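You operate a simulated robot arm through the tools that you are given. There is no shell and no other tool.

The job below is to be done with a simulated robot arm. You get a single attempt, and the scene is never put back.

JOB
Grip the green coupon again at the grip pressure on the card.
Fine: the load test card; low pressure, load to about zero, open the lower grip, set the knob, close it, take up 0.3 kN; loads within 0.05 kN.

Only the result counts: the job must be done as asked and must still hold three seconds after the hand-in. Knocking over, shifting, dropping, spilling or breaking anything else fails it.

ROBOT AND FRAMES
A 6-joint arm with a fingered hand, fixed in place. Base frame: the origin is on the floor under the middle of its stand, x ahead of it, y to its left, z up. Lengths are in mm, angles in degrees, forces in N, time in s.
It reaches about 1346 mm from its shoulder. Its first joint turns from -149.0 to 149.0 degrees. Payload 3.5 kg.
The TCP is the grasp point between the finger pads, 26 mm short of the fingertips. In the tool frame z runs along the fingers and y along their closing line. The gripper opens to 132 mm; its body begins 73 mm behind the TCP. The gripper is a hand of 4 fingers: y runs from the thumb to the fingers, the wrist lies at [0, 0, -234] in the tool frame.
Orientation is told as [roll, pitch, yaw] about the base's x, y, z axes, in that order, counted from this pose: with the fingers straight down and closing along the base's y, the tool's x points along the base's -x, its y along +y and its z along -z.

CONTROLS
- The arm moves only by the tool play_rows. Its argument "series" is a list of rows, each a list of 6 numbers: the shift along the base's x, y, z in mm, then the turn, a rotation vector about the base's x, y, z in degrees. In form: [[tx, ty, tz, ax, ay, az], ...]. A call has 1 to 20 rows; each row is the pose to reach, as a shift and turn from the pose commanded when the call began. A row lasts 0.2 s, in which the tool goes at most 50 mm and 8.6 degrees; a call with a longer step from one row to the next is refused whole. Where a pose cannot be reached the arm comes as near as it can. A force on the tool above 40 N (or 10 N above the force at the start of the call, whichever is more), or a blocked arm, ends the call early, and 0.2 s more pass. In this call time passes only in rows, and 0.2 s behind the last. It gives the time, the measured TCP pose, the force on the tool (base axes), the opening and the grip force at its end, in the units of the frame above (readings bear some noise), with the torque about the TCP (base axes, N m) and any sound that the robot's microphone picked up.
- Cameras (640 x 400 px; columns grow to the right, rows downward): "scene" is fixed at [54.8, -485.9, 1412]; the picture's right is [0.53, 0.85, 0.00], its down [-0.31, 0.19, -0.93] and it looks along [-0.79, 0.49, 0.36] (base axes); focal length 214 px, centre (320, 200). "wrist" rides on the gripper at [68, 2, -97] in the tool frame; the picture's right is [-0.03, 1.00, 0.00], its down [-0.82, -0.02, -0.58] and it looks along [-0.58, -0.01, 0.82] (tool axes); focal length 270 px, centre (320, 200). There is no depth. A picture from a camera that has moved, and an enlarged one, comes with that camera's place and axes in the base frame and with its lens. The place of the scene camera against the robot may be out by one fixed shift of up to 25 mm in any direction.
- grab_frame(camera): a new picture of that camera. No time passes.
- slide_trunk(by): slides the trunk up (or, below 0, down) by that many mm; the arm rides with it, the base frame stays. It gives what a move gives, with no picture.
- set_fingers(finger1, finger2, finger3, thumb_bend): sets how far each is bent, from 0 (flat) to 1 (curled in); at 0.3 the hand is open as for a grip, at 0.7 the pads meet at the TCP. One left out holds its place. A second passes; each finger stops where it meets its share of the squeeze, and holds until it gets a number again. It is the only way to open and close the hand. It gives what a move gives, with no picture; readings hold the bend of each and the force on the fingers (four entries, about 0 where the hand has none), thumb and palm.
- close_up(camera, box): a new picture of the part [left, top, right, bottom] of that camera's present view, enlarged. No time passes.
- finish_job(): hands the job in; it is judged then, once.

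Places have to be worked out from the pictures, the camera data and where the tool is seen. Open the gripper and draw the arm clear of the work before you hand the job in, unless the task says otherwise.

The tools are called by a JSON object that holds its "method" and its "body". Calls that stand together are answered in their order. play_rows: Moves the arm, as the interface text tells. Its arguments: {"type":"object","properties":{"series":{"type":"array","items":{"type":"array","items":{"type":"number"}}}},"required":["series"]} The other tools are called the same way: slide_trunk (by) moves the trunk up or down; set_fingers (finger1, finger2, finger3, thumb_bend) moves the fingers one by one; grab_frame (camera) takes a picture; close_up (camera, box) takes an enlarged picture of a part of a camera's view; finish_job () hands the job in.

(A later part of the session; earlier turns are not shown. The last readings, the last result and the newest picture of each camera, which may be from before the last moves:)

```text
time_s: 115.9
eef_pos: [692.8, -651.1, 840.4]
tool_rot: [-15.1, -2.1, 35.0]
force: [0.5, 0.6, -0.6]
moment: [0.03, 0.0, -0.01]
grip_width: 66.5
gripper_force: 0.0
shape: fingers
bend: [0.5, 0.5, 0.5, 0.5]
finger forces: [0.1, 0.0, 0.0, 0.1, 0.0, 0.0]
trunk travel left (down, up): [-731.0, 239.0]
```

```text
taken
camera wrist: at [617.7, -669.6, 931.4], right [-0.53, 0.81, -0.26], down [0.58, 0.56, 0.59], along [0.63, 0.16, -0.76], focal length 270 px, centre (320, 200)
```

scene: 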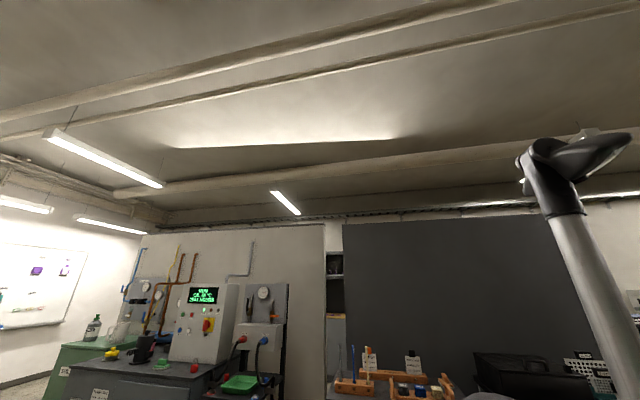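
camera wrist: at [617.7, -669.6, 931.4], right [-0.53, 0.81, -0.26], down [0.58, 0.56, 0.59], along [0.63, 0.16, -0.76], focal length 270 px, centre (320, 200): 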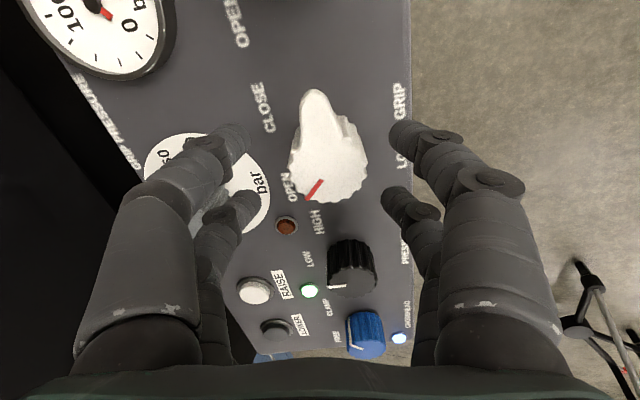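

Clearance to the dial knob looks fine. I'll descend the last 21 mm and grip.

{"method": "slide_trunk", "body": {"by": -21}}

{"method": "set_fingers", "body": {"finger1": 0.62, "finger2": 0.62, "finger3": 0.62, "thumb_bend": 0.62}}

{"method": "set_fingers", "body": {"finger1": 0.7, "finger2": 0.7, "finger3": 0.7, "thumb_bend": 0.7}}

{"method": "close_up", "body": {"camera": "wrist", "box": [180, 70, 460, 260]}}

```text
time_s: 116.6
eef_pos: [692.3, -651.2, 819.5]
tool_rot: [-15.0, -2.1, 34.9]
force: [0.0, 0.5, 0.5]
moment: [-0.03, -0.01, 0.0]
grip_width: 66.3
gripper_force: 0.0
shape: fingers
bend: [0.5, 0.5, 0.5, 0.5]
finger forces: [0.0, 0.0, 0.0, 0.1, 0.0, 0.1]
trunk travel left (down, up): [-710.0, 260.0]
```

```text
time_s: 117.6
eef_pos: [691.2, -651.3, 820.0]
tool_rot: [-15.0, -2.1, 35.0]
force: [0.4, -1.6, 0.0]
moment: [-0.05, -0.02, 0.0]
grip_width: 28.1
gripper_force: 0.1
shape: fingers
bend: [0.62, 0.62, 0.62, 0.61]
finger forces: [0.0, 0.0, 0.0, 0.0, 1.0, 0.1]
trunk travel left (down, up): [-710.0, 260.0]
```

```text
time_s: 118.6
eef_pos: [692.2, -651.0, 819.4]
tool_rot: [-15.1, -2.1, 35.0]
force: [2.1, -4.7, -0.9]
moment: [-0.11, -0.06, 0.04]
grip_width: 22.8
gripper_force: 10.2
shape: fingers
bend: [0.64, 0.66, 0.64, 0.65]
finger forces: [4.4, 3.2, 4.2, 0.1, 7.7, 0.0]
trunk travel left (down, up): [-710.0, 260.0]
```

```text
2.11 times, centred on (320, 165) of wrist
camera zoom: at [618.0, -670.1, 910.0], right [-0.53, 0.81, -0.26], down [0.58, 0.56, 0.59], along [0.63, 0.16, -0.76], focal length 569 px, centre (320, 274)
```

zoom: 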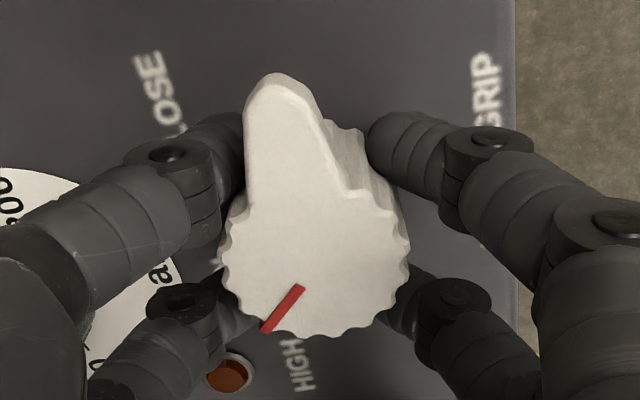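

The grip is good. I'll squeeze more and twist 86° clockwise back to CLOSE.

{"method": "set_fingers", "body": {"finger1": 0.73, "finger2": 0.74, "finger3": 0.73, "thumb_bend": 0.73}}

{"method": "play_rows", "body": {"series": [[0, 0, 0, 1.43, -1.43, -7.55], [0, 0, 0, 2.86, -2.86, -15.1], [0, 0, 0, 4.29, -4.29, -22.66], [0, 0, 0, 5.72, -5.72, -30.2], [0, 0, 0, 7.15, -7.15, -37.76], [0, 0, 0, 8.58, -8.58, -45.3], [0, 0, 0, 10.01, -10.01, -52.86], [0, 0, 0, 11.44, -11.44, -60.4], [0, 0, 0, 12.87, -12.87, -67.96], [0, 0, 0, 14.3, -14.3, -75.5], [0, 0, 0, 15.73, -15.73, -83.06]]}}

{"method": "grab_frame", "body": {"camera": "wrist"}}

```text
time_s: 119.6
eef_pos: [692.1, -651.1, 819.2]
tool_rot: [-15.1, -2.1, 35.0]
force: [2.1, -5.8, -1.8]
moment: [-0.11, -0.02, 0.04]
grip_width: 21.6
gripper_force: 15.5
shape: fingers
bend: [0.65, 0.68, 0.66, 0.66]
finger forces: [6.9, 6.3, 6.4, 0.0, 11.1, 0.0]
trunk travel left (down, up): [-710.0, 260.0]
```

```text
time_s: 122.0
eef_pos: [693.6, -653.9, 818.9]
tool_rot: [1.3, -14.6, -51.6]
force: [10.9, -15.5, 8.4]
moment: [-0.33, -0.25, -0.01]
grip_width: 19.5
gripper_force: 20.7
shape: fingers
bend: [0.66, 0.69, 0.67, 0.67]
finger forces: [6.2, 15.9, 11.1, 0.1, 8.7, 0.0]
trunk travel left (down, up): [-710.0, 260.0]
```

```text
taken
camera wrist: at [635.5, -582.4, 895.3], right [0.79, 0.61, 0.03], down [0.37, -0.53, 0.76], along [0.48, -0.6, -0.64], focal length 270 px, centre (320, 200)
```

wrist: 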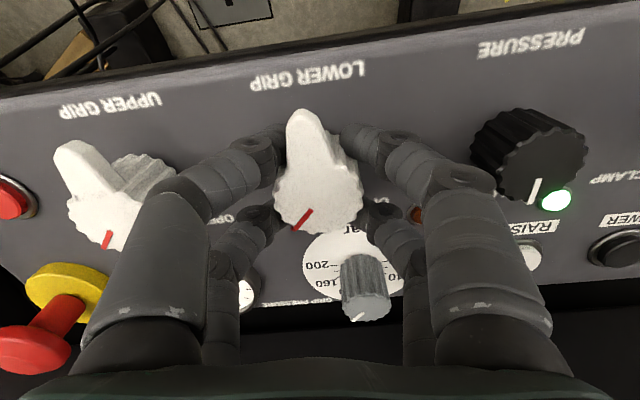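

The selector is back toward CLOSE. I'll release, rise and verify.

{"method": "set_fingers", "body": {"finger1": 0.5, "finger2": 0.5, "finger3": 0.5, "thumb_bend": 0.5}}

{"method": "slide_trunk", "body": {"by": 110}}

{"method": "grab_frame", "body": {"camera": "wrist"}}

{"method": "close_up", "body": {"camera": "wrist", "box": [150, 30, 400, 220]}}

```text
time_s: 123.0
eef_pos: [691.1, -652.2, 818.4]
tool_rot: [1.4, -14.4, -51.4]
force: [-0.3, 0.0, 0.2]
moment: [0.02, 0.03, 0.02]
grip_width: 65.4
gripper_force: 0.1
shape: fingers
bend: [0.5, 0.5, 0.5, 0.5]
finger forces: [0.0, 0.1, 0.1, 0.0, 0.0, 0.1]
trunk travel left (down, up): [-710.0, 260.0]
```

```text
time_s: 124.4
eef_pos: [693.2, -652.8, 929.6]
tool_rot: [1.4, -14.4, -51.5]
force: [0.3, -0.1, 0.2]
moment: [0.0, -0.02, 0.03]
grip_width: 65.0
gripper_force: 0.1
shape: fingers
bend: [0.5, 0.5, 0.5, 0.5]
finger forces: [0.0, 0.0, 0.0, 0.0, 0.0, 0.0]
trunk travel left (down, up): [-820.0, 150.0]
```

```text
taken
camera wrist: at [634.8, -581.3, 1005.8], right [0.79, 0.61, 0.03], down [0.38, -0.53, 0.76], along [0.48, -0.59, -0.65], focal length 270 px, centre (320, 200)
```

wrist: 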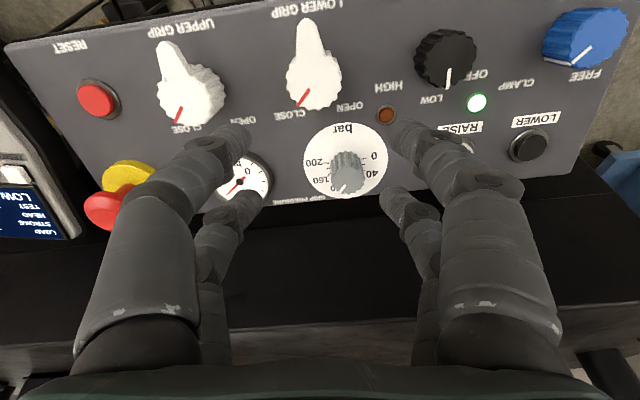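

```text
2.11 times, centred on (275, 125) of wrist
camera zoom: at [634.8, -581.3, 1005.8], right [0.79, 0.61, 0.03], down [0.38, -0.53, 0.76], along [0.48, -0.59, -0.65], focal length 569 px, centre (415, 358)
```

zoom: 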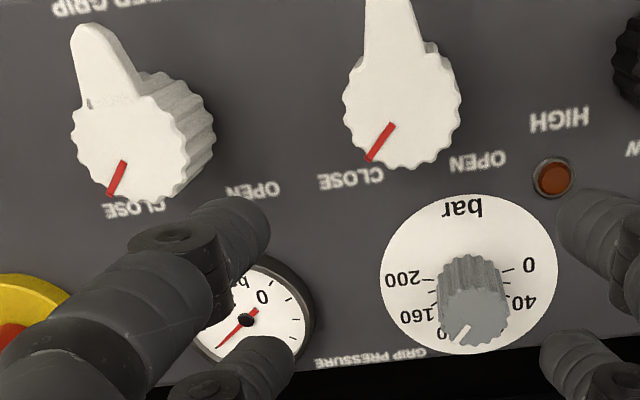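

LOWER GRIP is at CLOSE and the gauge is still at 140 bar. I'll set the pressing finger again and move back to the pendant to take up load with DOWN.

{"method": "slide_trunk", "body": {"by": 12}}

{"method": "play_rows", "body": {"series": [[-29.7, -34.1, 0, -0.13, 0.13, 0.69], [-59.5, -68.3, 0, -0.26, 0.26, 1.37], [-89.2, -102.4, 0, -0.39, 0.39, 2.06], [-118.9, -136.5, 0, -0.52, 0.52, 2.75], [-148.7, -170.7, 0, -0.65, 0.65, 3.43], [-178.4, -204.8, 0, -0.78, 0.78, 4.12], [-208.1, -238.9, 0, -0.91, 0.91, 4.81], [-237.9, -273.1, 0, -1.04, 1.04, 5.5], [-267.6, -307.2, 0, -1.17, 1.17, 6.18]]}}

{"method": "set_fingers", "body": {"finger1": 0.45, "finger2": 1.0}}

{"method": "set_fingers", "body": {"finger3": 1.0}}

{"method": "set_fingers", "body": {"thumb_bend": 1.0}}

{"method": "grab_frame", "body": {"camera": "wrist"}}

```text
time_s: 125.0
eef_pos: [691.8, -652.1, 941.2]
tool_rot: [1.4, -14.3, -51.3]
force: [-1.1, 0.0, 0.0]
moment: [0.05, 0.0, -0.02]
grip_width: 65.2
gripper_force: 0.0
shape: fingers
bend: [0.5, 0.5, 0.5, 0.5]
finger forces: [0.1, 0.0, 0.0, 0.0, 0.0, 0.1]
trunk travel left (down, up): [-832.0, 138.0]
```

```text
time_s: 127.0
eef_pos: [423.3, -959.5, 940.1]
tool_rot: [-0.2, -14.6, -44.6]
force: [0.0, -0.2, 0.4]
moment: [0.01, 0.02, 0.0]
grip_width: 65.3
gripper_force: 0.0
shape: fingers
bend: [0.5, 0.5, 0.5, 0.5]
finger forces: [0.1, 0.1, 0.0, 0.1, 0.0, 0.0]
trunk travel left (down, up): [-832.0, 138.0]
```

```text
time_s: 128.0
eef_pos: [423.7, -959.4, 940.6]
tool_rot: [-0.3, -14.5, -44.8]
force: [-0.4, 0.0, 0.3]
moment: [0.03, -0.01, 0.0]
grip_width: 73.8
gripper_force: 0.1
shape: fingers
bend: [0.45, 1.0, 0.5, 0.5]
finger forces: [0.0, 0.0, 0.1, 0.1, 0.0, 0.0]
trunk travel left (down, up): [-832.0, 138.0]
```

```text
time_s: 129.0
eef_pos: [424.5, -960.2, 941.5]
tool_rot: [-0.3, -14.5, -44.8]
force: [0.1, 0.0, 0.2]
moment: [0.05, -0.02, -0.02]
grip_width: 74.0
gripper_force: 0.1
shape: fingers
bend: [0.45, 1.0, 0.87, 0.5]
finger forces: [0.0, 0.1, 0.0, 0.1, 0.0, 0.1]
trunk travel left (down, up): [-832.0, 138.0]
```

```text
time_s: 130.0
eef_pos: [425.0, -960.0, 941.0]
tool_rot: [-0.2, -14.4, -44.8]
force: [-0.4, 0.0, -0.5]
moment: [-0.01, -0.03, 0.03]
grip_width: 35.7
gripper_force: 0.2
shape: fingers
bend: [0.45, 1.0, 0.87, 1.0]
finger forces: [0.0, 0.0, 0.1, 0.1, 0.1, 0.0]
trunk travel left (down, up): [-832.0, 138.0]
```

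```text
taken
camera wrist: at [362.0, -893.7, 1017.8], right [0.72, 0.69, 0.0], down [0.45, -0.47, 0.76], along [0.53, -0.55, -0.65], focal length 270 px, centre (320, 200)
```

wrist: 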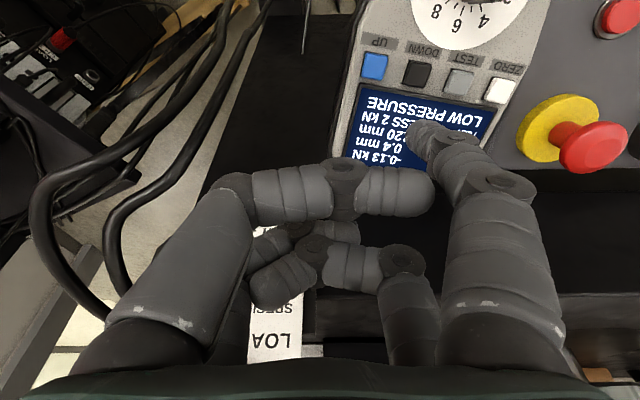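

The display now seems to read -0.13 kN after closing. I'll zoom in to confirm.

{"method": "close_up", "body": {"camera": "wrist", "box": [330, 30, 530, 190]}}

```text
2.50 times, centred on (430, 110) of wrist
camera zoom: at [362.0, -893.7, 1017.8], right [0.72, 0.69, 0.0], down [0.45, -0.47, 0.76], along [0.53, -0.55, -0.65], focal length 676 px, centre (45, 425)
```

zoom: 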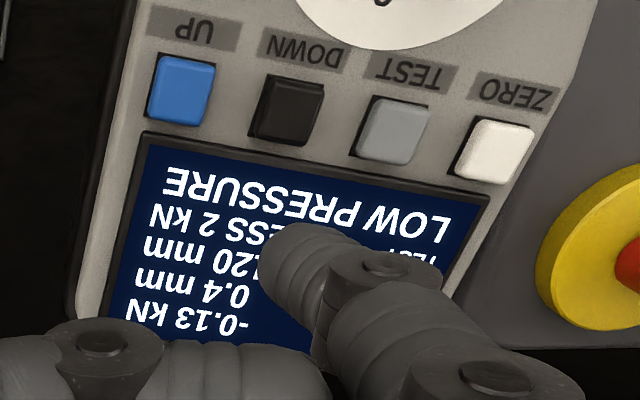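

Load is -0.13 kN, so I need about +0.43 kN via DOWN. I'll move the tip above DOWN with a small tilt trim and descend.

{"method": "play_rows", "body": {"series": [[23.8, 11.3, 0, -0.28, -0.28, -0.3]]}}

{"method": "slide_trunk", "body": {"by": -68}}

{"method": "grab_frame", "body": {"camera": "wrist"}}

{"method": "close_up", "body": {"camera": "wrist", "box": [340, 60, 580, 240]}}

```text
time_s: 130.4
eef_pos: [449.0, -948.5, 940.8]
tool_rot: [-0.3, -14.9, -45.0]
force: [-0.6, -0.2, 0.2]
moment: [-0.01, 0.01, -0.01]
grip_width: 35.9
gripper_force: 0.0
shape: fingers
bend: [0.45, 1.0, 0.87, 1.0]
finger forces: [0.0, 0.0, 0.0, 0.0, 0.1, 0.0]
trunk travel left (down, up): [-832.0, 138.0]
```

```text
time_s: 131.5
eef_pos: [449.1, -949.0, 872.4]
tool_rot: [-0.4, -14.8, -45.1]
force: [0.6, 0.4, 0.3]
moment: [0.0, 0.03, 0.03]
grip_width: 36.2
gripper_force: 0.0
shape: fingers
bend: [0.45, 1.0, 0.87, 1.0]
finger forces: [0.1, 0.1, 0.0, 0.1, 0.1, 0.1]
trunk travel left (down, up): [-764.0, 206.0]
```

```text
taken
camera wrist: at [386.4, -882.0, 949.6], right [0.73, 0.69, 0.0], down [0.44, -0.47, 0.77], along [0.53, -0.56, -0.64], focal length 270 px, centre (320, 200)
```

wrist: 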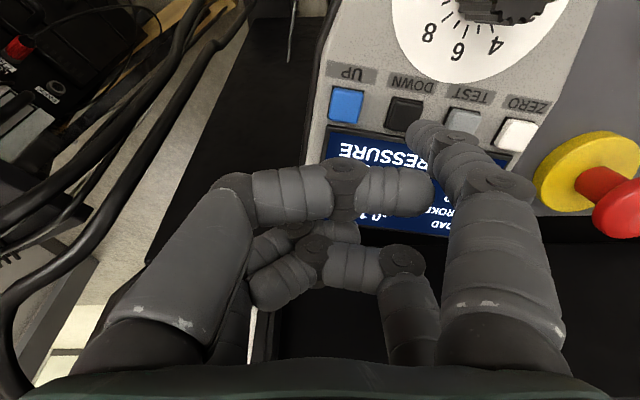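

```text
2.22 times, centred on (460, 150) of wrist
camera zoom: at [386.4, -882.0, 949.6], right [0.73, 0.69, 0.0], down [0.44, -0.47, 0.77], along [0.53, -0.56, -0.64], focal length 601 px, centre (9, 311)
```

zoom: 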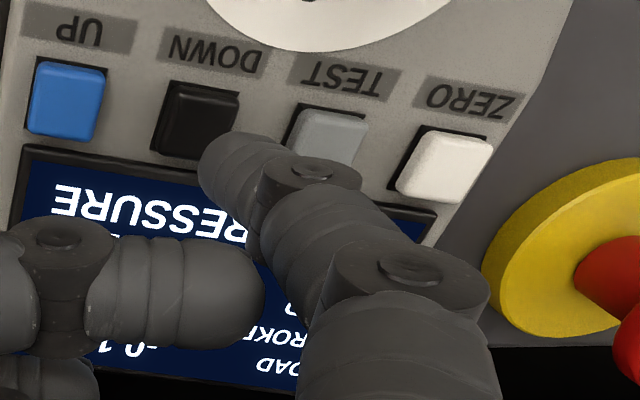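

The tip is a few mm right of DOWN's centre. I'll shift 5 mm left to stay well away from TEST, lower to just above it and look again.

{"method": "play_rows", "body": {"series": [[-3.5, -3.5, 0, 0, 0, 0]]}}

{"method": "slide_trunk", "body": {"by": -5}}

{"method": "close_up", "body": {"camera": "wrist", "box": [340, 60, 580, 240]}}

```text
time_s: 131.9
eef_pos: [444.0, -953.0, 873.9]
tool_rot: [-0.2, -14.9, -45.2]
force: [-0.1, 0.4, 0.7]
moment: [0.03, 0.0, -0.02]
grip_width: 35.6
gripper_force: 0.0
shape: fingers
bend: [0.45, 1.0, 0.87, 1.0]
finger forces: [0.1, 0.1, 0.1, 0.1, 0.0, 0.0]
trunk travel left (down, up): [-764.0, 206.0]
```

```text
time_s: 132.4
eef_pos: [445.9, -951.9, 867.8]
tool_rot: [-0.3, -14.9, -45.2]
force: [0.3, 0.2, 0.1]
moment: [0.0, -0.01, 0.0]
grip_width: 35.9
gripper_force: 0.0
shape: fingers
bend: [0.45, 1.0, 0.87, 1.0]
finger forces: [0.0, 0.0, 0.0, 0.0, 0.1, 0.1]
trunk travel left (down, up): [-759.0, 211.0]
```

```text
2.22 times, centred on (460, 150) of wrist
camera zoom: at [382.8, -885.5, 944.6], right [0.73, 0.69, 0.0], down [0.44, -0.47, 0.77], along [0.53, -0.56, -0.64], focal length 601 px, centre (9, 311)
```

zoom: 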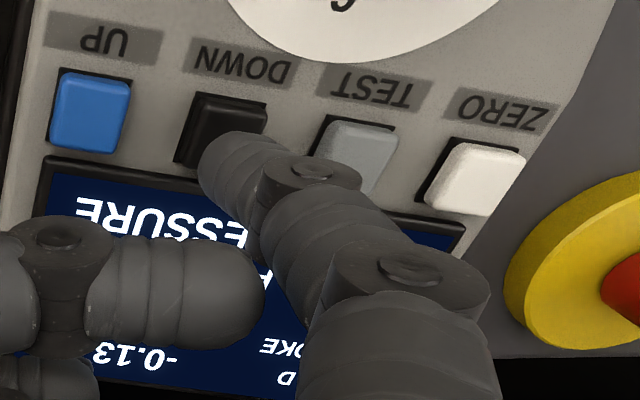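

The tip is over DOWN and "-0.13" is readable. I'll press once and check.

{"method": "slide_trunk", "body": {"by": -5}}

{"method": "slide_trunk", "body": {"by": 5}}

{"method": "close_up", "body": {"camera": "wrist", "box": [340, 60, 580, 240]}}

```text
time_s: 132.9
eef_pos: [446.0, -953.3, 863.5]
tool_rot: [-0.4, -14.9, -45.1]
force: [0.1, -0.3, 0.0]
moment: [-0.02, -0.04, -0.02]
grip_width: 35.7
gripper_force: 0.1
shape: fingers
bend: [0.45, 1.0, 0.87, 1.0]
finger forces: [0.0, 0.0, 0.0, 0.0, 0.0, 0.0]
trunk travel left (down, up): [-754.0, 216.0]
```

```text
time_s: 133.5
eef_pos: [445.9, -952.9, 868.4]
tool_rot: [-0.3, -15.0, -45.0]
force: [0.4, -0.1, -0.3]
moment: [-0.02, 0.0, 0.02]
grip_width: 35.8
gripper_force: 0.2
shape: fingers
bend: [0.45, 1.0, 0.87, 1.0]
finger forces: [0.1, 0.0, 0.1, 0.0, 0.0, 0.1]
trunk travel left (down, up): [-759.0, 211.0]
```

```text
2.22 times, centred on (460, 150) of wrist
camera zoom: at [382.8, -885.6, 944.6], right [0.73, 0.69, 0.0], down [0.44, -0.47, 0.77], along [0.53, -0.56, -0.64], focal length 601 px, centre (9, 311)
```

zoom: 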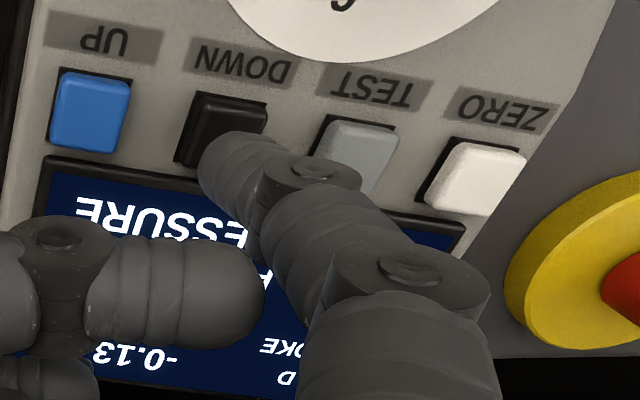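

No contact was made at 863.5. I'll lower the hover by 4 mm and press again.

{"method": "slide_trunk", "body": {"by": -4}}

{"method": "slide_trunk", "body": {"by": -4}}

{"method": "slide_trunk", "body": {"by": 4}}

{"method": "close_up", "body": {"camera": "wrist", "box": [340, 60, 580, 240]}}

```text
time_s: 134.0
eef_pos: [446.2, -951.3, 864.1]
tool_rot: [-0.4, -14.9, -45.1]
force: [0.2, 0.1, -0.1]
moment: [-0.01, -0.02, 0.02]
grip_width: 36.0
gripper_force: 0.0
shape: fingers
bend: [0.45, 1.0, 0.87, 1.0]
finger forces: [0.0, 0.0, 0.1, 0.0, 0.1, 0.0]
trunk travel left (down, up): [-755.0, 215.0]
```

```text
time_s: 134.5
eef_pos: [445.5, -951.9, 861.4]
tool_rot: [-0.3, -14.8, -45.2]
force: [0.5, 0.3, 1.5]
moment: [0.07, -0.08, 0.0]
grip_width: 36.1
gripper_force: 0.8
shape: fingers
bend: [0.45, 1.0, 0.87, 1.0]
finger forces: [1.6, 0.0, 0.0, 0.0, 0.1, 0.1]
trunk travel left (down, up): [-751.0, 219.0]
heard: click
```

```text
time_s: 135.1
eef_pos: [445.8, -953.0, 863.4]
tool_rot: [-0.3, -15.0, -45.1]
force: [-0.1, 0.3, -0.3]
moment: [-0.03, 0.02, 0.05]
grip_width: 36.0
gripper_force: 0.1
shape: fingers
bend: [0.45, 1.0, 0.87, 1.0]
finger forces: [0.0, 0.0, 0.0, 0.0, 0.0, 0.1]
trunk travel left (down, up): [-755.0, 215.0]
```

```text
2.22 times, centred on (460, 150) of wrist
camera zoom: at [382.8, -885.5, 940.5], right [0.73, 0.69, 0.0], down [0.44, -0.47, 0.77], along [0.53, -0.56, -0.64], focal length 601 px, centre (9, 311)
```

zoom: 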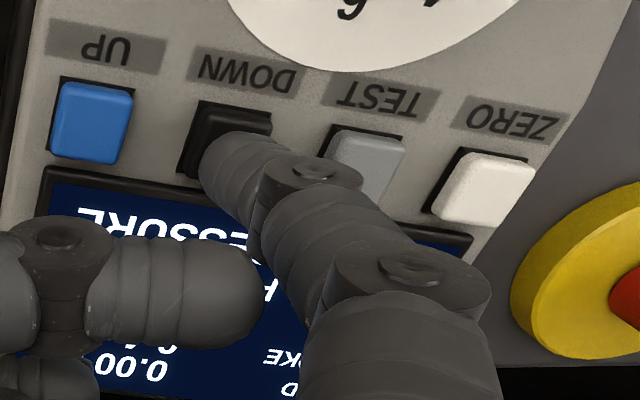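

The load went from -0.13 to 0.00 with one press. I'll press again and read after each.

{"method": "slide_trunk", "body": {"by": -4}}

{"method": "slide_trunk", "body": {"by": 4}}

{"method": "close_up", "body": {"camera": "wrist", "box": [340, 60, 580, 240]}}

```text
time_s: 135.6
eef_pos: [446.7, -952.1, 859.8]
tool_rot: [-0.3, -14.9, -45.1]
force: [0.8, 0.1, 1.9]
moment: [0.06, -0.04, -0.01]
grip_width: 35.8
gripper_force: 1.1
shape: fingers
bend: [0.45, 1.0, 0.87, 1.0]
finger forces: [1.5, 0.1, 0.0, 0.0, 0.0, 0.0]
trunk travel left (down, up): [-751.0, 219.0]
heard: click
```

```text
time_s: 136.1
eef_pos: [445.6, -951.6, 863.9]
tool_rot: [-0.2, -15.0, -45.1]
force: [-0.2, -0.1, -0.1]
moment: [0.05, 0.01, -0.02]
grip_width: 36.0
gripper_force: 0.1
shape: fingers
bend: [0.45, 1.0, 0.87, 1.0]
finger forces: [0.0, 0.0, 0.1, 0.0, 0.1, 0.0]
trunk travel left (down, up): [-755.0, 215.0]
```

```text
2.22 times, centred on (460, 150) of wrist
camera zoom: at [382.8, -885.5, 940.5], right [0.73, 0.69, 0.0], down [0.44, -0.47, 0.77], along [0.53, -0.56, -0.64], focal length 601 px, centre (9, 311)
```

zoom: 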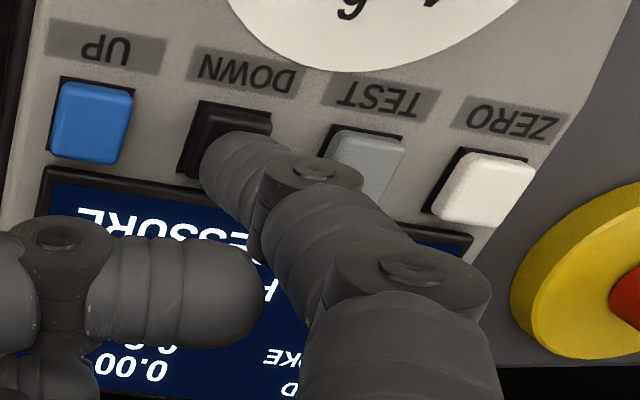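

The load still shows 0.00 after the second press. I'll lift to read the whole display, including stroke.

{"method": "slide_trunk", "body": {"by": 60}}

{"method": "grab_frame", "body": {"camera": "wrist"}}

{"method": "close_up", "body": {"camera": "wrist", "box": [300, 40, 500, 220]}}

```text
time_s: 137.1
eef_pos: [445.2, -952.0, 924.1]
tool_rot: [-0.2, -14.8, -45.1]
force: [-0.1, 0.2, 0.5]
moment: [0.01, 0.02, 0.01]
grip_width: 35.9
gripper_force: 0.0
shape: fingers
bend: [0.45, 1.0, 0.87, 1.0]
finger forces: [0.0, 0.0, 0.0, 0.0, 0.1, 0.0]
trunk travel left (down, up): [-815.0, 155.0]
```

```text
taken
camera wrist: at [382.8, -885.6, 1000.5], right [0.73, 0.69, 0.0], down [0.44, -0.47, 0.77], along [0.53, -0.56, -0.64], focal length 270 px, centre (320, 200)
```

wrist: 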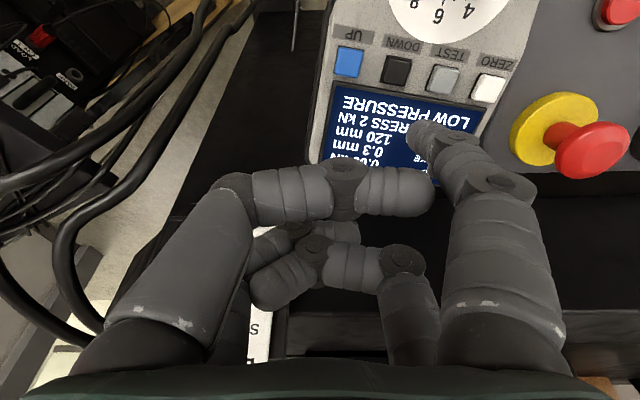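

```text
2.22 times, centred on (400, 130) of wrist
camera zoom: at [382.8, -885.6, 1000.5], right [0.73, 0.69, 0.0], down [0.44, -0.47, 0.77], along [0.53, -0.56, -0.64], focal length 601 px, centre (142, 356)
```

zoom: 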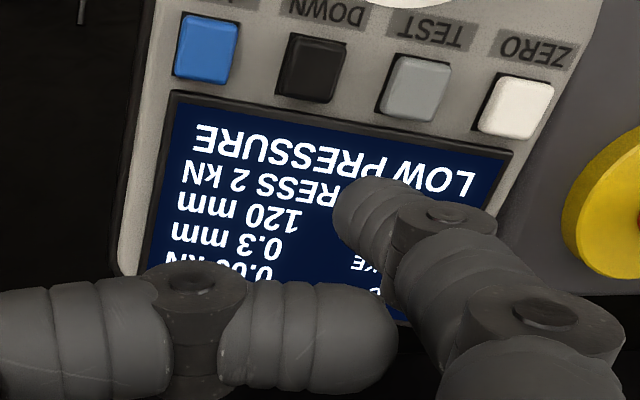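

The load line is partly hidden by the thumb. I'll shift the hand slightly forward so the whole display is readable.

{"method": "play_rows", "body": {"series": [[14, -14, 0, 0, 0, 0]]}}

{"method": "close_up", "body": {"camera": "wrist", "box": [300, 20, 500, 180]}}

```text
time_s: 137.5
eef_pos: [460.1, -965.3, 924.3]
tool_rot: [-0.3, -14.9, -45.2]
force: [0.6, 0.3, 0.0]
moment: [0.0, -0.02, -0.02]
grip_width: 35.8
gripper_force: 0.1
shape: fingers
bend: [0.45, 1.0, 0.87, 1.0]
finger forces: [0.0, 0.1, 0.0, 0.1, 0.0, 0.0]
trunk travel left (down, up): [-815.0, 155.0]
```

```text
2.50 times, centred on (400, 100) of wrist
camera zoom: at [397.3, -899.4, 1000.6], right [0.73, 0.69, 0.0], down [0.44, -0.47, 0.77], along [0.53, -0.56, -0.64], focal length 676 px, centre (120, 450)
```

zoom: 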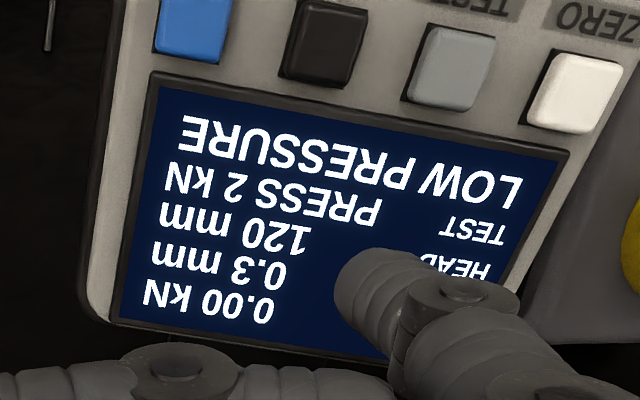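

The display reads 0.00 kN at 0.3 mm stroke, so the second press moved the stroke without adding load. I need to see whether the coupon is actually held, so I'll back off and look at the test frame.

{"method": "slide_trunk", "body": {"by": 100}}

{"method": "play_rows", "body": {"series": [[14, 40, 0, 0, 0, 0], [28, 80, 0, 0, 0, 0], [42, 120, 0, 0, 0, 0], [56, 160, 0, 0, 0, 0], [70, 200, 0, 0, 0, 0], [84, 240, 0, 0, 0, 0], [98, 280, 0, 0, 0, 0], [112, 320, 0, 0, 0, 0], [126, 360, 0, 0, 0, 0]]}}

{"method": "set_fingers", "body": {"thumb_bend": 0.0, "finger1": 0.0}}

{"method": "set_fingers", "body": {"finger2": 0.0, "finger3": 0.0}}

```text
time_s: 138.9
eef_pos: [460.0, -965.3, 1024.0]
tool_rot: [-0.4, -14.9, -45.1]
force: [-0.8, 0.6, 0.3]
moment: [0.0, -0.01, -0.03]
grip_width: 36.0
gripper_force: 0.1
shape: fingers
bend: [0.45, 1.0, 0.87, 1.0]
finger forces: [0.0, 0.0, 0.1, 0.0, 0.0, 0.1]
trunk travel left (down, up): [-915.0, 55.0]
```

```text
time_s: 140.9
eef_pos: [589.2, -608.2, 1025.5]
tool_rot: [-0.3, -14.9, -45.1]
force: [0.4, 0.5, 0.0]
moment: [0.01, 0.03, 0.0]
grip_width: 36.0
gripper_force: 0.0
shape: fingers
bend: [0.45, 1.0, 0.87, 1.0]
finger forces: [0.0, 0.0, 0.1, 0.0, 0.0, 0.1]
trunk travel left (down, up): [-915.0, 55.0]
```

```text
time_s: 141.9
eef_pos: [590.3, -607.3, 1024.0]
tool_rot: [-0.2, -14.8, -45.2]
force: [0.0, -1.0, 0.2]
moment: [-0.03, 0.0, 0.0]
grip_width: 186.6
gripper_force: 0.1
shape: fingers
bend: [0.0, 1.0, 0.87, 0.0]
finger forces: [0.0, 0.1, 0.1, 0.0, 0.1, 0.1]
trunk travel left (down, up): [-915.0, 55.0]
```

```text
time_s: 142.9
eef_pos: [589.2, -607.8, 1024.3]
tool_rot: [-0.3, -14.8, -45.1]
force: [0.6, -0.2, -0.6]
moment: [0.02, 0.0, 0.0]
grip_width: 186.3
gripper_force: 0.1
shape: fingers
bend: [0.0, 0.0, 0.0, 0.0]
finger forces: [0.0, 0.0, 0.0, 0.0, 0.0, 0.1]
trunk travel left (down, up): [-915.0, 55.0]
```

Next I'll tilt the hand up by 40° so the camera looks level toward the test frame.

{"method": "play_rows", "body": {"series": [[-8, 8, 10.6, -5.66, -5.66, 0], [-16, 16, 25.4, -11.31, -11.31, 0], [-24, 24, 44.2, -16.97, -16.97, 0], [-32, 32, 66.4, -22.63, -22.63, 0], [-40, 40, 91.8, -28.28, -28.28, 0]]}}

{"method": "grab_frame", "body": {"camera": "wrist"}}

```text
time_s: 144.1
eef_pos: [545.2, -567.0, 1116.5]
tool_rot: [-0.3, -54.8, -45.2]
force: [-0.2, 0.7, 0.2]
moment: [0.03, 0.0, 0.0]
grip_width: 186.6
gripper_force: 0.0
shape: fingers
bend: [0.0, 0.0, 0.0, 0.0]
finger forces: [0.1, 0.0, 0.1, 0.0, 0.0, 0.0]
trunk travel left (down, up): [-915.0, 55.0]
```

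```text
taken
camera wrist: at [463.1, -481.0, 1115.7], right [0.72, 0.69, 0.02], down [-0.01, -0.01, 1.0], along [0.69, -0.72, 0.0], focal length 270 px, centre (320, 200)
```

wrist: 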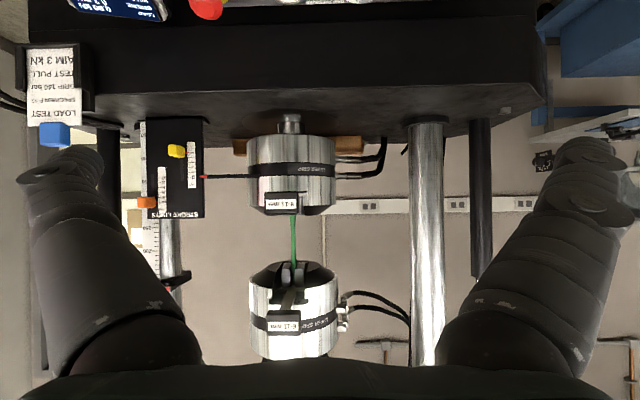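

I can see the frame upside-down: the lower grip near the table, the upper grip, and the green coupon between. I'll zoom in.

{"method": "close_up", "body": {"camera": "wrist", "box": [220, 110, 370, 370]}}

{"method": "close_up", "body": {"camera": "wrist", "box": [245, 175, 345, 285]}}

{"method": "close_up", "body": {"camera": "wrist", "box": [20, 30, 230, 240]}}

```text
1.54 times, centred on (295, 240) of wrist
camera zoom: at [463.1, -481.0, 1115.7], right [0.72, 0.69, 0.02], down [-0.01, -0.01, 1.0], along [0.69, -0.72, 0.0], focal length 416 px, centre (358, 138)
```

zoom: 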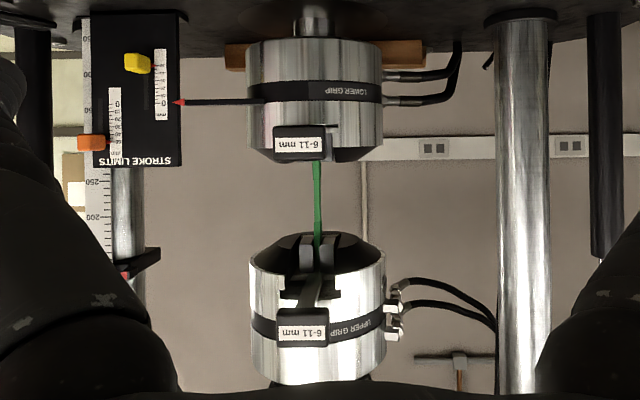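

```text
3.64 times, centred on (295, 230) of wrist
camera zoom: at [463.1, -481.0, 1115.7], right [0.72, 0.69, 0.02], down [-0.01, -0.01, 1.0], along [0.69, -0.72, 0.0], focal length 983 px, centre (411, 91)
```

zoom: 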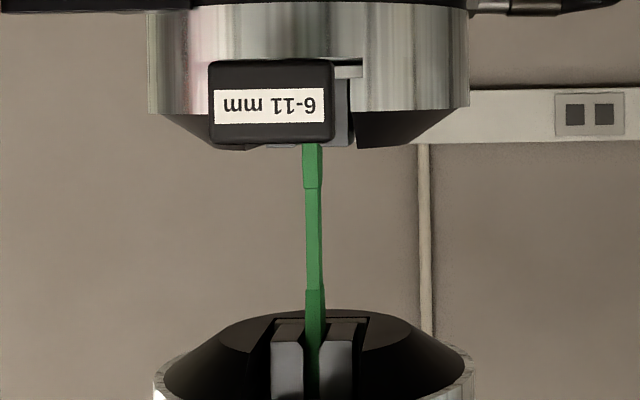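

```text
1.90 times, centred on (125, 135) of wrist
camera zoom: at [463.1, -481.0, 1115.7], right [0.72, 0.69, 0.02], down [-0.01, -0.01, 1.0], along [0.69, -0.72, 0.0], focal length 515 px, centre (691, 324)
```

zoom: 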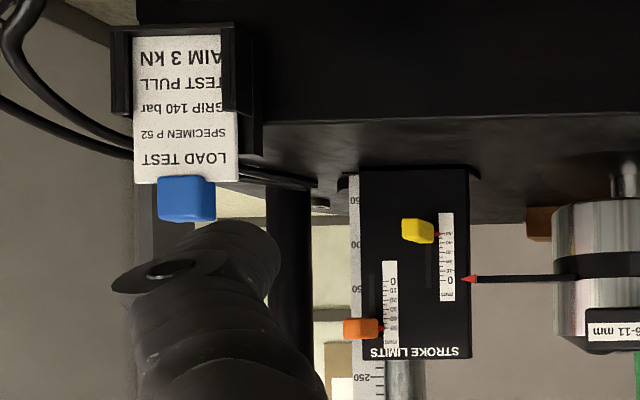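

The coupon is in place in both grips. My earlier readings fit a quadratic toe region, with √load changing about 0.063 per press, so near zero a press adds almost nothing and several more DOWN presses should build load. I'll tilt back and return to the pendant.

{"method": "play_rows", "body": {"series": [[8, -8, -25.4, 5.66, 5.66, 0], [16, -16, -47.6, 11.31, 11.31, 0], [24, -24, -66.4, 16.97, 16.97, 0], [32, -32, -81.2, 22.63, 22.63, 0], [40, -40, -91.8, 28.28, 28.28, 0]]}}

{"method": "set_fingers", "body": {"finger1": 0.45, "finger2": 1.0}}

{"method": "set_fingers", "body": {"finger3": 1.0}}

{"method": "set_fingers", "body": {"thumb_bend": 1.0}}

```text
time_s: 145.3
eef_pos: [587.4, -609.6, 1023.5]
tool_rot: [-0.2, -14.8, -45.1]
force: [-1.0, 0.7, -0.2]
moment: [-0.02, 0.03, 0.01]
grip_width: 186.7
gripper_force: 0.1
shape: fingers
bend: [0.0, 0.0, 0.0, 0.0]
finger forces: [0.0, 0.1, 0.1, 0.0, 0.0, 0.0]
trunk travel left (down, up): [-915.0, 55.0]
```

```text
time_s: 146.3
eef_pos: [586.1, -608.2, 1024.5]
tool_rot: [-0.3, -14.8, -45.0]
force: [-0.1, 0.4, 0.3]
moment: [-0.02, 0.03, -0.02]
grip_width: 134.4
gripper_force: 0.1
shape: fingers
bend: [0.45, 1.0, 0.0, 0.0]
finger forces: [0.0, 0.1, 0.0, 0.1, 0.0, 0.1]
trunk travel left (down, up): [-915.0, 55.0]
```

```text
time_s: 147.3
eef_pos: [586.8, -607.8, 1023.4]
tool_rot: [-0.3, -14.9, -45.1]
force: [0.1, -0.6, -0.3]
moment: [-0.03, 0.0, 0.01]
grip_width: 134.3
gripper_force: 0.0
shape: fingers
bend: [0.45, 1.0, 0.87, 0.0]
finger forces: [0.0, 0.0, 0.0, 0.0, 0.0, 0.0]
trunk travel left (down, up): [-915.0, 55.0]
```

```text
time_s: 148.3
eef_pos: [587.1, -607.7, 1024.1]
tool_rot: [-0.3, -14.8, -45.0]
force: [0.2, -0.2, 0.1]
moment: [0.02, -0.03, -0.02]
grip_width: 36.0
gripper_force: 0.1
shape: fingers
bend: [0.45, 1.0, 0.87, 1.0]
finger forces: [0.1, 0.0, 0.0, 0.0, 0.1, 0.1]
trunk travel left (down, up): [-915.0, 55.0]
```

Moving back over DOWN.

{"method": "play_rows", "body": {"series": [[-17.7, -43, 0, 0, 0, 0], [-35.4, -86.1, 0, 0, 0, 0], [-53, -129.1, 0, 0, 0, 0], [-70.7, -172.1, 0, 0, 0, 0], [-88.4, -215.2, 0, 0, 0, 0], [-106, -258.2, 0, 0, 0, 0], [-123.7, -301.3, 0, 0, 0, 0], [-141.4, -344.3, 0, 0, 0, 0]]}}

{"method": "slide_trunk", "body": {"by": -150}}

{"method": "close_up", "body": {"camera": "wrist", "box": [340, 60, 580, 240]}}

```text
time_s: 150.1
eef_pos: [442.4, -948.3, 1023.6]
tool_rot: [-0.3, -14.9, -45.1]
force: [0.0, -0.4, -0.3]
moment: [-0.01, 0.03, 0.0]
grip_width: 36.0
gripper_force: 0.1
shape: fingers
bend: [0.45, 1.0, 0.87, 1.0]
finger forces: [0.0, 0.0, 0.1, 0.0, 0.0, 0.0]
trunk travel left (down, up): [-915.0, 55.0]
```

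```text
time_s: 151.8
eef_pos: [442.8, -946.6, 874.7]
tool_rot: [-0.3, -14.9, -45.1]
force: [0.7, 0.3, 0.0]
moment: [0.01, -0.04, -0.01]
grip_width: 36.3
gripper_force: 0.1
shape: fingers
bend: [0.45, 1.0, 0.87, 1.0]
finger forces: [0.0, 0.0, 0.0, 0.1, 0.0, 0.0]
trunk travel left (down, up): [-765.0, 205.0]
```

```text
2.22 times, centred on (460, 150) of wrist
camera zoom: at [379.2, -881.0, 950.6], right [0.73, 0.69, 0.0], down [0.44, -0.47, 0.77], along [0.53, -0.56, -0.64], focal length 601 px, centre (9, 311)
```

zoom: 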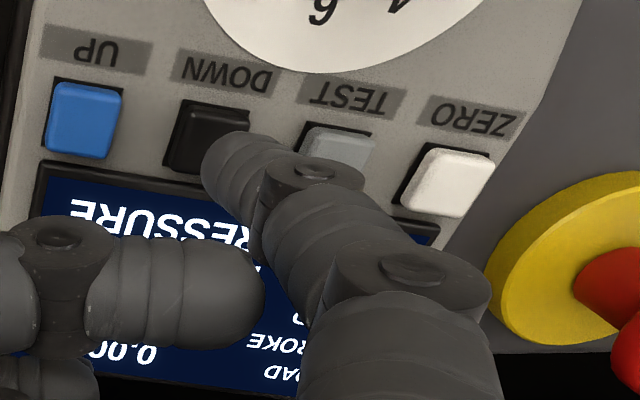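

I'm off by about [3.6, -4.5] from the previous hover, so I'll correct that and lower to the hover height.

{"method": "play_rows", "body": {"series": [[3.6, -4.5, 0, 0, 0, 0]]}}

{"method": "slide_trunk", "body": {"by": -10}}

{"method": "close_up", "body": {"camera": "wrist", "box": [340, 60, 580, 240]}}

```text
time_s: 152.2
eef_pos: [444.7, -953.1, 873.8]
tool_rot: [-0.4, -14.8, -45.1]
force: [0.8, 0.3, 1.2]
moment: [0.0, 0.01, 0.01]
grip_width: 36.0
gripper_force: 0.0
shape: fingers
bend: [0.45, 1.0, 0.87, 1.0]
finger forces: [0.0, 0.0, 0.0, 0.0, 0.1, 0.1]
trunk travel left (down, up): [-765.0, 205.0]
```

```text
time_s: 152.8
eef_pos: [446.6, -952.4, 863.5]
tool_rot: [-0.3, -14.9, -45.1]
force: [0.6, -0.3, -0.5]
moment: [0.01, -0.02, -0.04]
grip_width: 35.9
gripper_force: 0.1
shape: fingers
bend: [0.45, 1.0, 0.87, 1.0]
finger forces: [0.0, 0.1, 0.1, 0.1, 0.0, 0.0]
trunk travel left (down, up): [-755.0, 215.0]
```

```text
2.22 times, centred on (460, 150) of wrist
camera zoom: at [383.2, -885.7, 940.5], right [0.73, 0.69, 0.0], down [0.44, -0.47, 0.77], along [0.53, -0.56, -0.64], focal length 601 px, centre (9, 311)
```

zoom: 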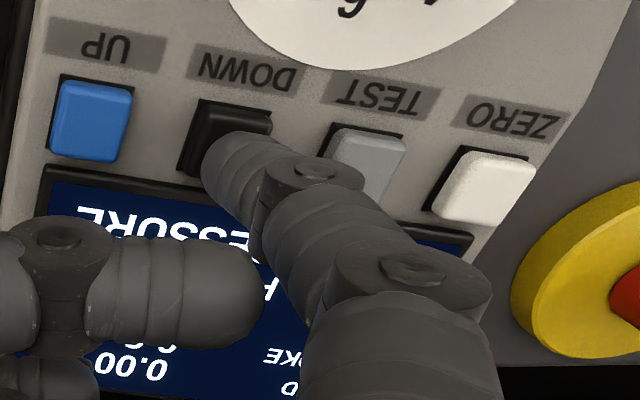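

The tip is back at the hover over DOWN. I'll press twice and read.

{"method": "slide_trunk", "body": {"by": -4}}

{"method": "slide_trunk", "body": {"by": 4}}

{"method": "close_up", "body": {"camera": "wrist", "box": [340, 60, 580, 240]}}

{"method": "slide_trunk", "body": {"by": -4}}

{"method": "slide_trunk", "body": {"by": 4}}

{"method": "close_up", "body": {"camera": "wrist", "box": [340, 60, 580, 240]}}

```text
time_s: 153.3
eef_pos: [445.1, -952.3, 860.8]
tool_rot: [-0.4, -14.9, -45.2]
force: [-0.2, 0.2, 2.3]
moment: [0.08, -0.03, 0.02]
grip_width: 36.0
gripper_force: 0.9
shape: fingers
bend: [0.45, 1.0, 0.87, 1.0]
finger forces: [1.6, 0.1, 0.0, 0.0, 0.0, 0.0]
trunk travel left (down, up): [-751.0, 219.0]
heard: click
```

```text
time_s: 153.8
eef_pos: [445.9, -951.8, 863.0]
tool_rot: [-0.3, -15.0, -45.1]
force: [-0.4, 0.2, 0.4]
moment: [0.0, 0.02, 0.0]
grip_width: 36.1
gripper_force: 0.0
shape: fingers
bend: [0.45, 1.0, 0.87, 1.0]
finger forces: [0.0, 0.0, 0.0, 0.0, 0.1, 0.1]
trunk travel left (down, up): [-755.0, 215.0]
```

```text
2.22 times, centred on (460, 150) of wrist
camera zoom: at [383.2, -885.8, 940.5], right [0.73, 0.69, 0.0], down [0.44, -0.47, 0.77], along [0.53, -0.56, -0.64], focal length 601 px, centre (9, 311)
```

zoom: 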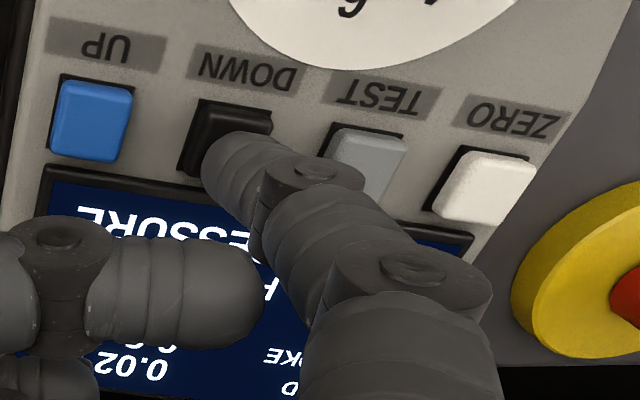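

```text
time_s: 154.4
eef_pos: [445.0, -952.9, 861.0]
tool_rot: [-0.3, -14.9, -45.0]
force: [-0.9, 1.1, 2.5]
moment: [0.03, -0.01, 0.01]
grip_width: 36.0
gripper_force: 0.5
shape: fingers
bend: [0.45, 1.0, 0.87, 1.0]
finger forces: [1.6, 0.1, 0.0, 0.1, 0.0, 0.1]
trunk travel left (down, up): [-751.0, 219.0]
heard: click
```

```text
time_s: 154.9
eef_pos: [446.3, -952.8, 864.6]
tool_rot: [-0.3, -14.9, -45.2]
force: [-0.2, -0.6, 0.0]
moment: [-0.01, 0.0, 0.0]
grip_width: 36.1
gripper_force: 0.0
shape: fingers
bend: [0.45, 1.0, 0.87, 1.0]
finger forces: [0.0, 0.1, 0.0, 0.0, 0.0, 0.1]
trunk travel left (down, up): [-755.0, 215.0]
```

```text
2.22 times, centred on (460, 150) of wrist
camera zoom: at [383.2, -885.8, 940.5], right [0.73, 0.69, 0.0], down [0.44, -0.47, 0.77], along [0.53, -0.56, -0.64], focal length 601 px, centre (9, 311)
```

zoom: 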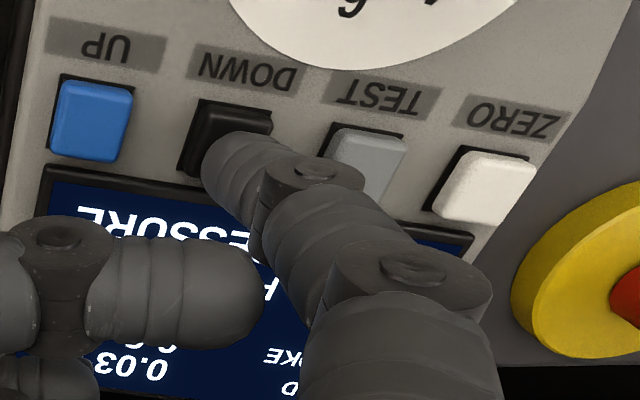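

The load is building: 0.02, then 0.03 kN. I'll continue with three more presses and read.

{"method": "slide_trunk", "body": {"by": -4}}

{"method": "slide_trunk", "body": {"by": 4}}

{"method": "slide_trunk", "body": {"by": -4}}

{"method": "slide_trunk", "body": {"by": 4}}

{"method": "slide_trunk", "body": {"by": -4}}

{"method": "slide_trunk", "body": {"by": 4}}

{"method": "close_up", "body": {"camera": "wrist", "box": [340, 60, 580, 240]}}

```text
time_s: 155.4
eef_pos: [446.2, -951.9, 860.1]
tool_rot: [-0.3, -14.9, -45.0]
force: [0.1, 0.1, 1.6]
moment: [0.07, -0.03, 0.05]
grip_width: 36.3
gripper_force: 0.7
shape: fingers
bend: [0.45, 1.0, 0.87, 1.0]
finger forces: [1.6, 0.0, 0.0, 0.1, 0.0, 0.1]
trunk travel left (down, up): [-751.0, 219.0]
heard: click
```

```text
time_s: 156.0
eef_pos: [446.7, -953.8, 864.7]
tool_rot: [-0.3, -14.9, -45.1]
force: [0.0, 0.1, -0.9]
moment: [0.01, 0.0, -0.01]
grip_width: 35.8
gripper_force: 0.0
shape: fingers
bend: [0.45, 1.0, 0.87, 1.0]
finger forces: [0.0, 0.0, 0.0, 0.0, 0.1, 0.0]
trunk travel left (down, up): [-755.0, 215.0]
```

```text
time_s: 156.5
eef_pos: [446.9, -951.5, 859.6]
tool_rot: [-0.3, -15.0, -45.1]
force: [0.7, 0.5, 1.7]
moment: [0.12, -0.04, 0.03]
grip_width: 36.2
gripper_force: 1.0
shape: fingers
bend: [0.45, 1.0, 0.87, 1.0]
finger forces: [1.6, 0.0, 0.1, 0.0, 0.2, 0.0]
trunk travel left (down, up): [-751.0, 219.0]
heard: click
```

```text
time_s: 157.0
eef_pos: [447.7, -953.1, 863.5]
tool_rot: [-0.2, -14.9, -45.2]
force: [-0.1, 0.6, 0.2]
moment: [0.02, 0.01, 0.01]
grip_width: 36.1
gripper_force: 0.1
shape: fingers
bend: [0.45, 1.0, 0.87, 1.0]
finger forces: [0.1, 0.0, 0.0, 0.0, 0.0, 0.0]
trunk travel left (down, up): [-755.0, 215.0]
```

```text
time_s: 157.6
eef_pos: [446.4, -952.0, 860.8]
tool_rot: [-0.3, -14.9, -45.0]
force: [-0.6, 0.2, 1.3]
moment: [0.05, -0.06, 0.03]
grip_width: 35.8
gripper_force: 0.8
shape: fingers
bend: [0.45, 1.0, 0.87, 1.0]
finger forces: [1.6, 0.1, 0.0, 0.0, 0.0, 0.0]
trunk travel left (down, up): [-751.0, 219.0]
heard: click
```

```text
time_s: 158.1
eef_pos: [445.9, -952.6, 863.9]
tool_rot: [-0.3, -14.9, -45.1]
force: [-0.2, -0.5, 1.3]
moment: [-0.01, 0.02, -0.02]
grip_width: 36.3
gripper_force: 0.1
shape: fingers
bend: [0.45, 1.0, 0.87, 1.0]
finger forces: [0.0, 0.0, 0.1, 0.0, 0.0, 0.1]
trunk travel left (down, up): [-755.0, 215.0]
```

```text
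2.22 times, centred on (460, 150) of wrist
camera zoom: at [383.2, -885.8, 940.5], right [0.73, 0.69, 0.0], down [0.44, -0.47, 0.77], along [0.53, -0.56, -0.64], focal length 601 px, centre (9, 311)
```

zoom: 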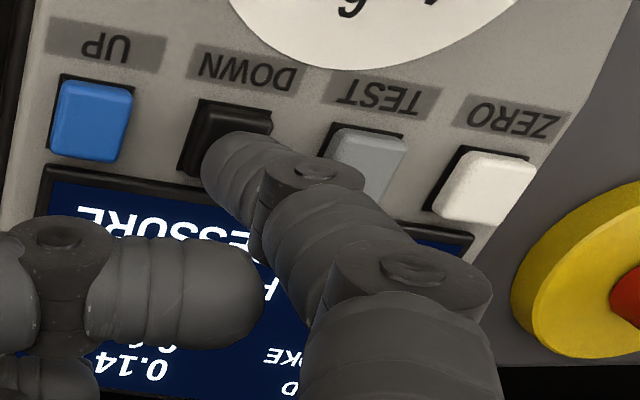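

Load is 0.14 kN. Two more presses, then I'll read.

{"method": "slide_trunk", "body": {"by": -4}}

{"method": "slide_trunk", "body": {"by": 4}}

{"method": "slide_trunk", "body": {"by": -4}}

{"method": "slide_trunk", "body": {"by": 4}}

{"method": "close_up", "body": {"camera": "wrist", "box": [340, 60, 580, 240]}}

```text
time_s: 158.6
eef_pos: [445.0, -952.2, 860.1]
tool_rot: [-0.3, -14.9, -45.1]
force: [0.2, 0.2, 1.1]
moment: [0.06, -0.07, -0.01]
grip_width: 35.9
gripper_force: 1.0
shape: fingers
bend: [0.45, 1.0, 0.87, 1.0]
finger forces: [1.6, 0.0, 0.1, 0.1, 0.0, 0.1]
trunk travel left (down, up): [-751.0, 219.0]
heard: click
```

```text
time_s: 159.2
eef_pos: [445.9, -952.7, 864.9]
tool_rot: [-0.4, -14.9, -45.1]
force: [1.4, 0.0, 0.5]
moment: [-0.02, 0.02, -0.01]
grip_width: 36.4
gripper_force: 0.0
shape: fingers
bend: [0.45, 1.0, 0.87, 1.0]
finger forces: [0.0, 0.0, 0.0, 0.0, 0.0, 0.0]
trunk travel left (down, up): [-755.0, 215.0]
```

```text
time_s: 159.7
eef_pos: [446.3, -952.4, 861.0]
tool_rot: [-0.3, -14.9, -45.1]
force: [-0.4, 0.1, 1.7]
moment: [0.08, -0.04, 0.03]
grip_width: 36.5
gripper_force: 0.4
shape: fingers
bend: [0.45, 1.0, 0.87, 1.0]
finger forces: [1.6, 0.1, 0.0, 0.1, 0.0, 0.0]
trunk travel left (down, up): [-751.0, 219.0]
heard: click
```

```text
time_s: 160.2
eef_pos: [446.6, -952.3, 864.6]
tool_rot: [-0.3, -14.9, -45.1]
force: [-0.8, -0.1, 0.1]
moment: [0.0, 0.02, -0.01]
grip_width: 36.3
gripper_force: 0.1
shape: fingers
bend: [0.45, 1.0, 0.87, 1.0]
finger forces: [0.0, 0.0, 0.0, 0.0, 0.0, 0.0]
trunk travel left (down, up): [-755.0, 215.0]
```

```text
2.22 times, centred on (460, 150) of wrist
camera zoom: at [383.2, -885.8, 940.5], right [0.73, 0.69, 0.0], down [0.44, -0.47, 0.77], along [0.53, -0.56, -0.64], focal length 601 px, centre (9, 311)
```

zoom: 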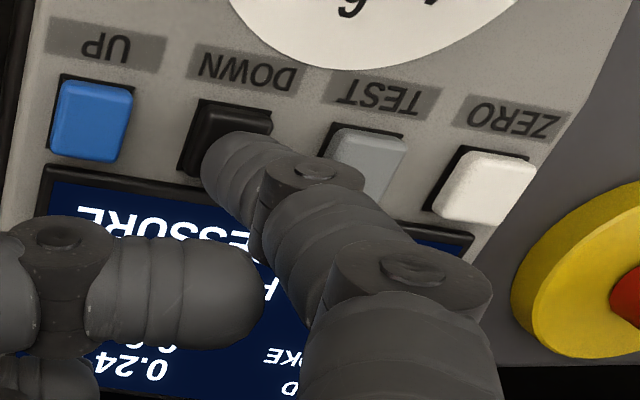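

Load is 0.24 kN. One more press should land near 0.30–0.31.

{"method": "slide_trunk", "body": {"by": -4}}

{"method": "slide_trunk", "body": {"by": 4}}

{"method": "close_up", "body": {"camera": "wrist", "box": [340, 60, 580, 240]}}

```text
time_s: 160.7
eef_pos: [446.9, -952.2, 859.8]
tool_rot: [-0.2, -14.9, -45.1]
force: [-0.4, -0.2, 1.4]
moment: [0.03, -0.04, 0.03]
grip_width: 35.9
gripper_force: 0.7
shape: fingers
bend: [0.45, 1.0, 0.87, 1.0]
finger forces: [1.6, 0.0, 0.0, 0.0, 0.0, 0.1]
trunk travel left (down, up): [-751.0, 219.0]
heard: click
```

```text
time_s: 161.3
eef_pos: [446.6, -953.0, 865.1]
tool_rot: [-0.3, -14.9, -45.1]
force: [1.1, 0.6, 0.2]
moment: [0.02, -0.03, 0.03]
grip_width: 36.1
gripper_force: 0.1
shape: fingers
bend: [0.45, 1.0, 0.87, 1.0]
finger forces: [0.0, 0.1, 0.0, 0.0, 0.1, 0.0]
trunk travel left (down, up): [-755.0, 215.0]
```

```text
2.22 times, centred on (460, 150) of wrist
camera zoom: at [383.2, -885.8, 940.5], right [0.73, 0.69, 0.0], down [0.44, -0.47, 0.77], along [0.53, -0.56, -0.64], focal length 601 px, centre (9, 311)
```

zoom: 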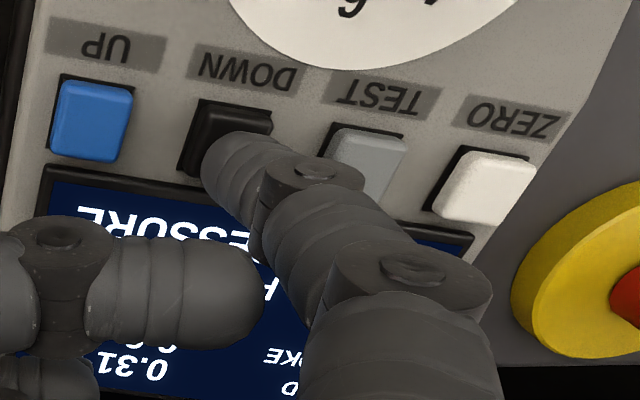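

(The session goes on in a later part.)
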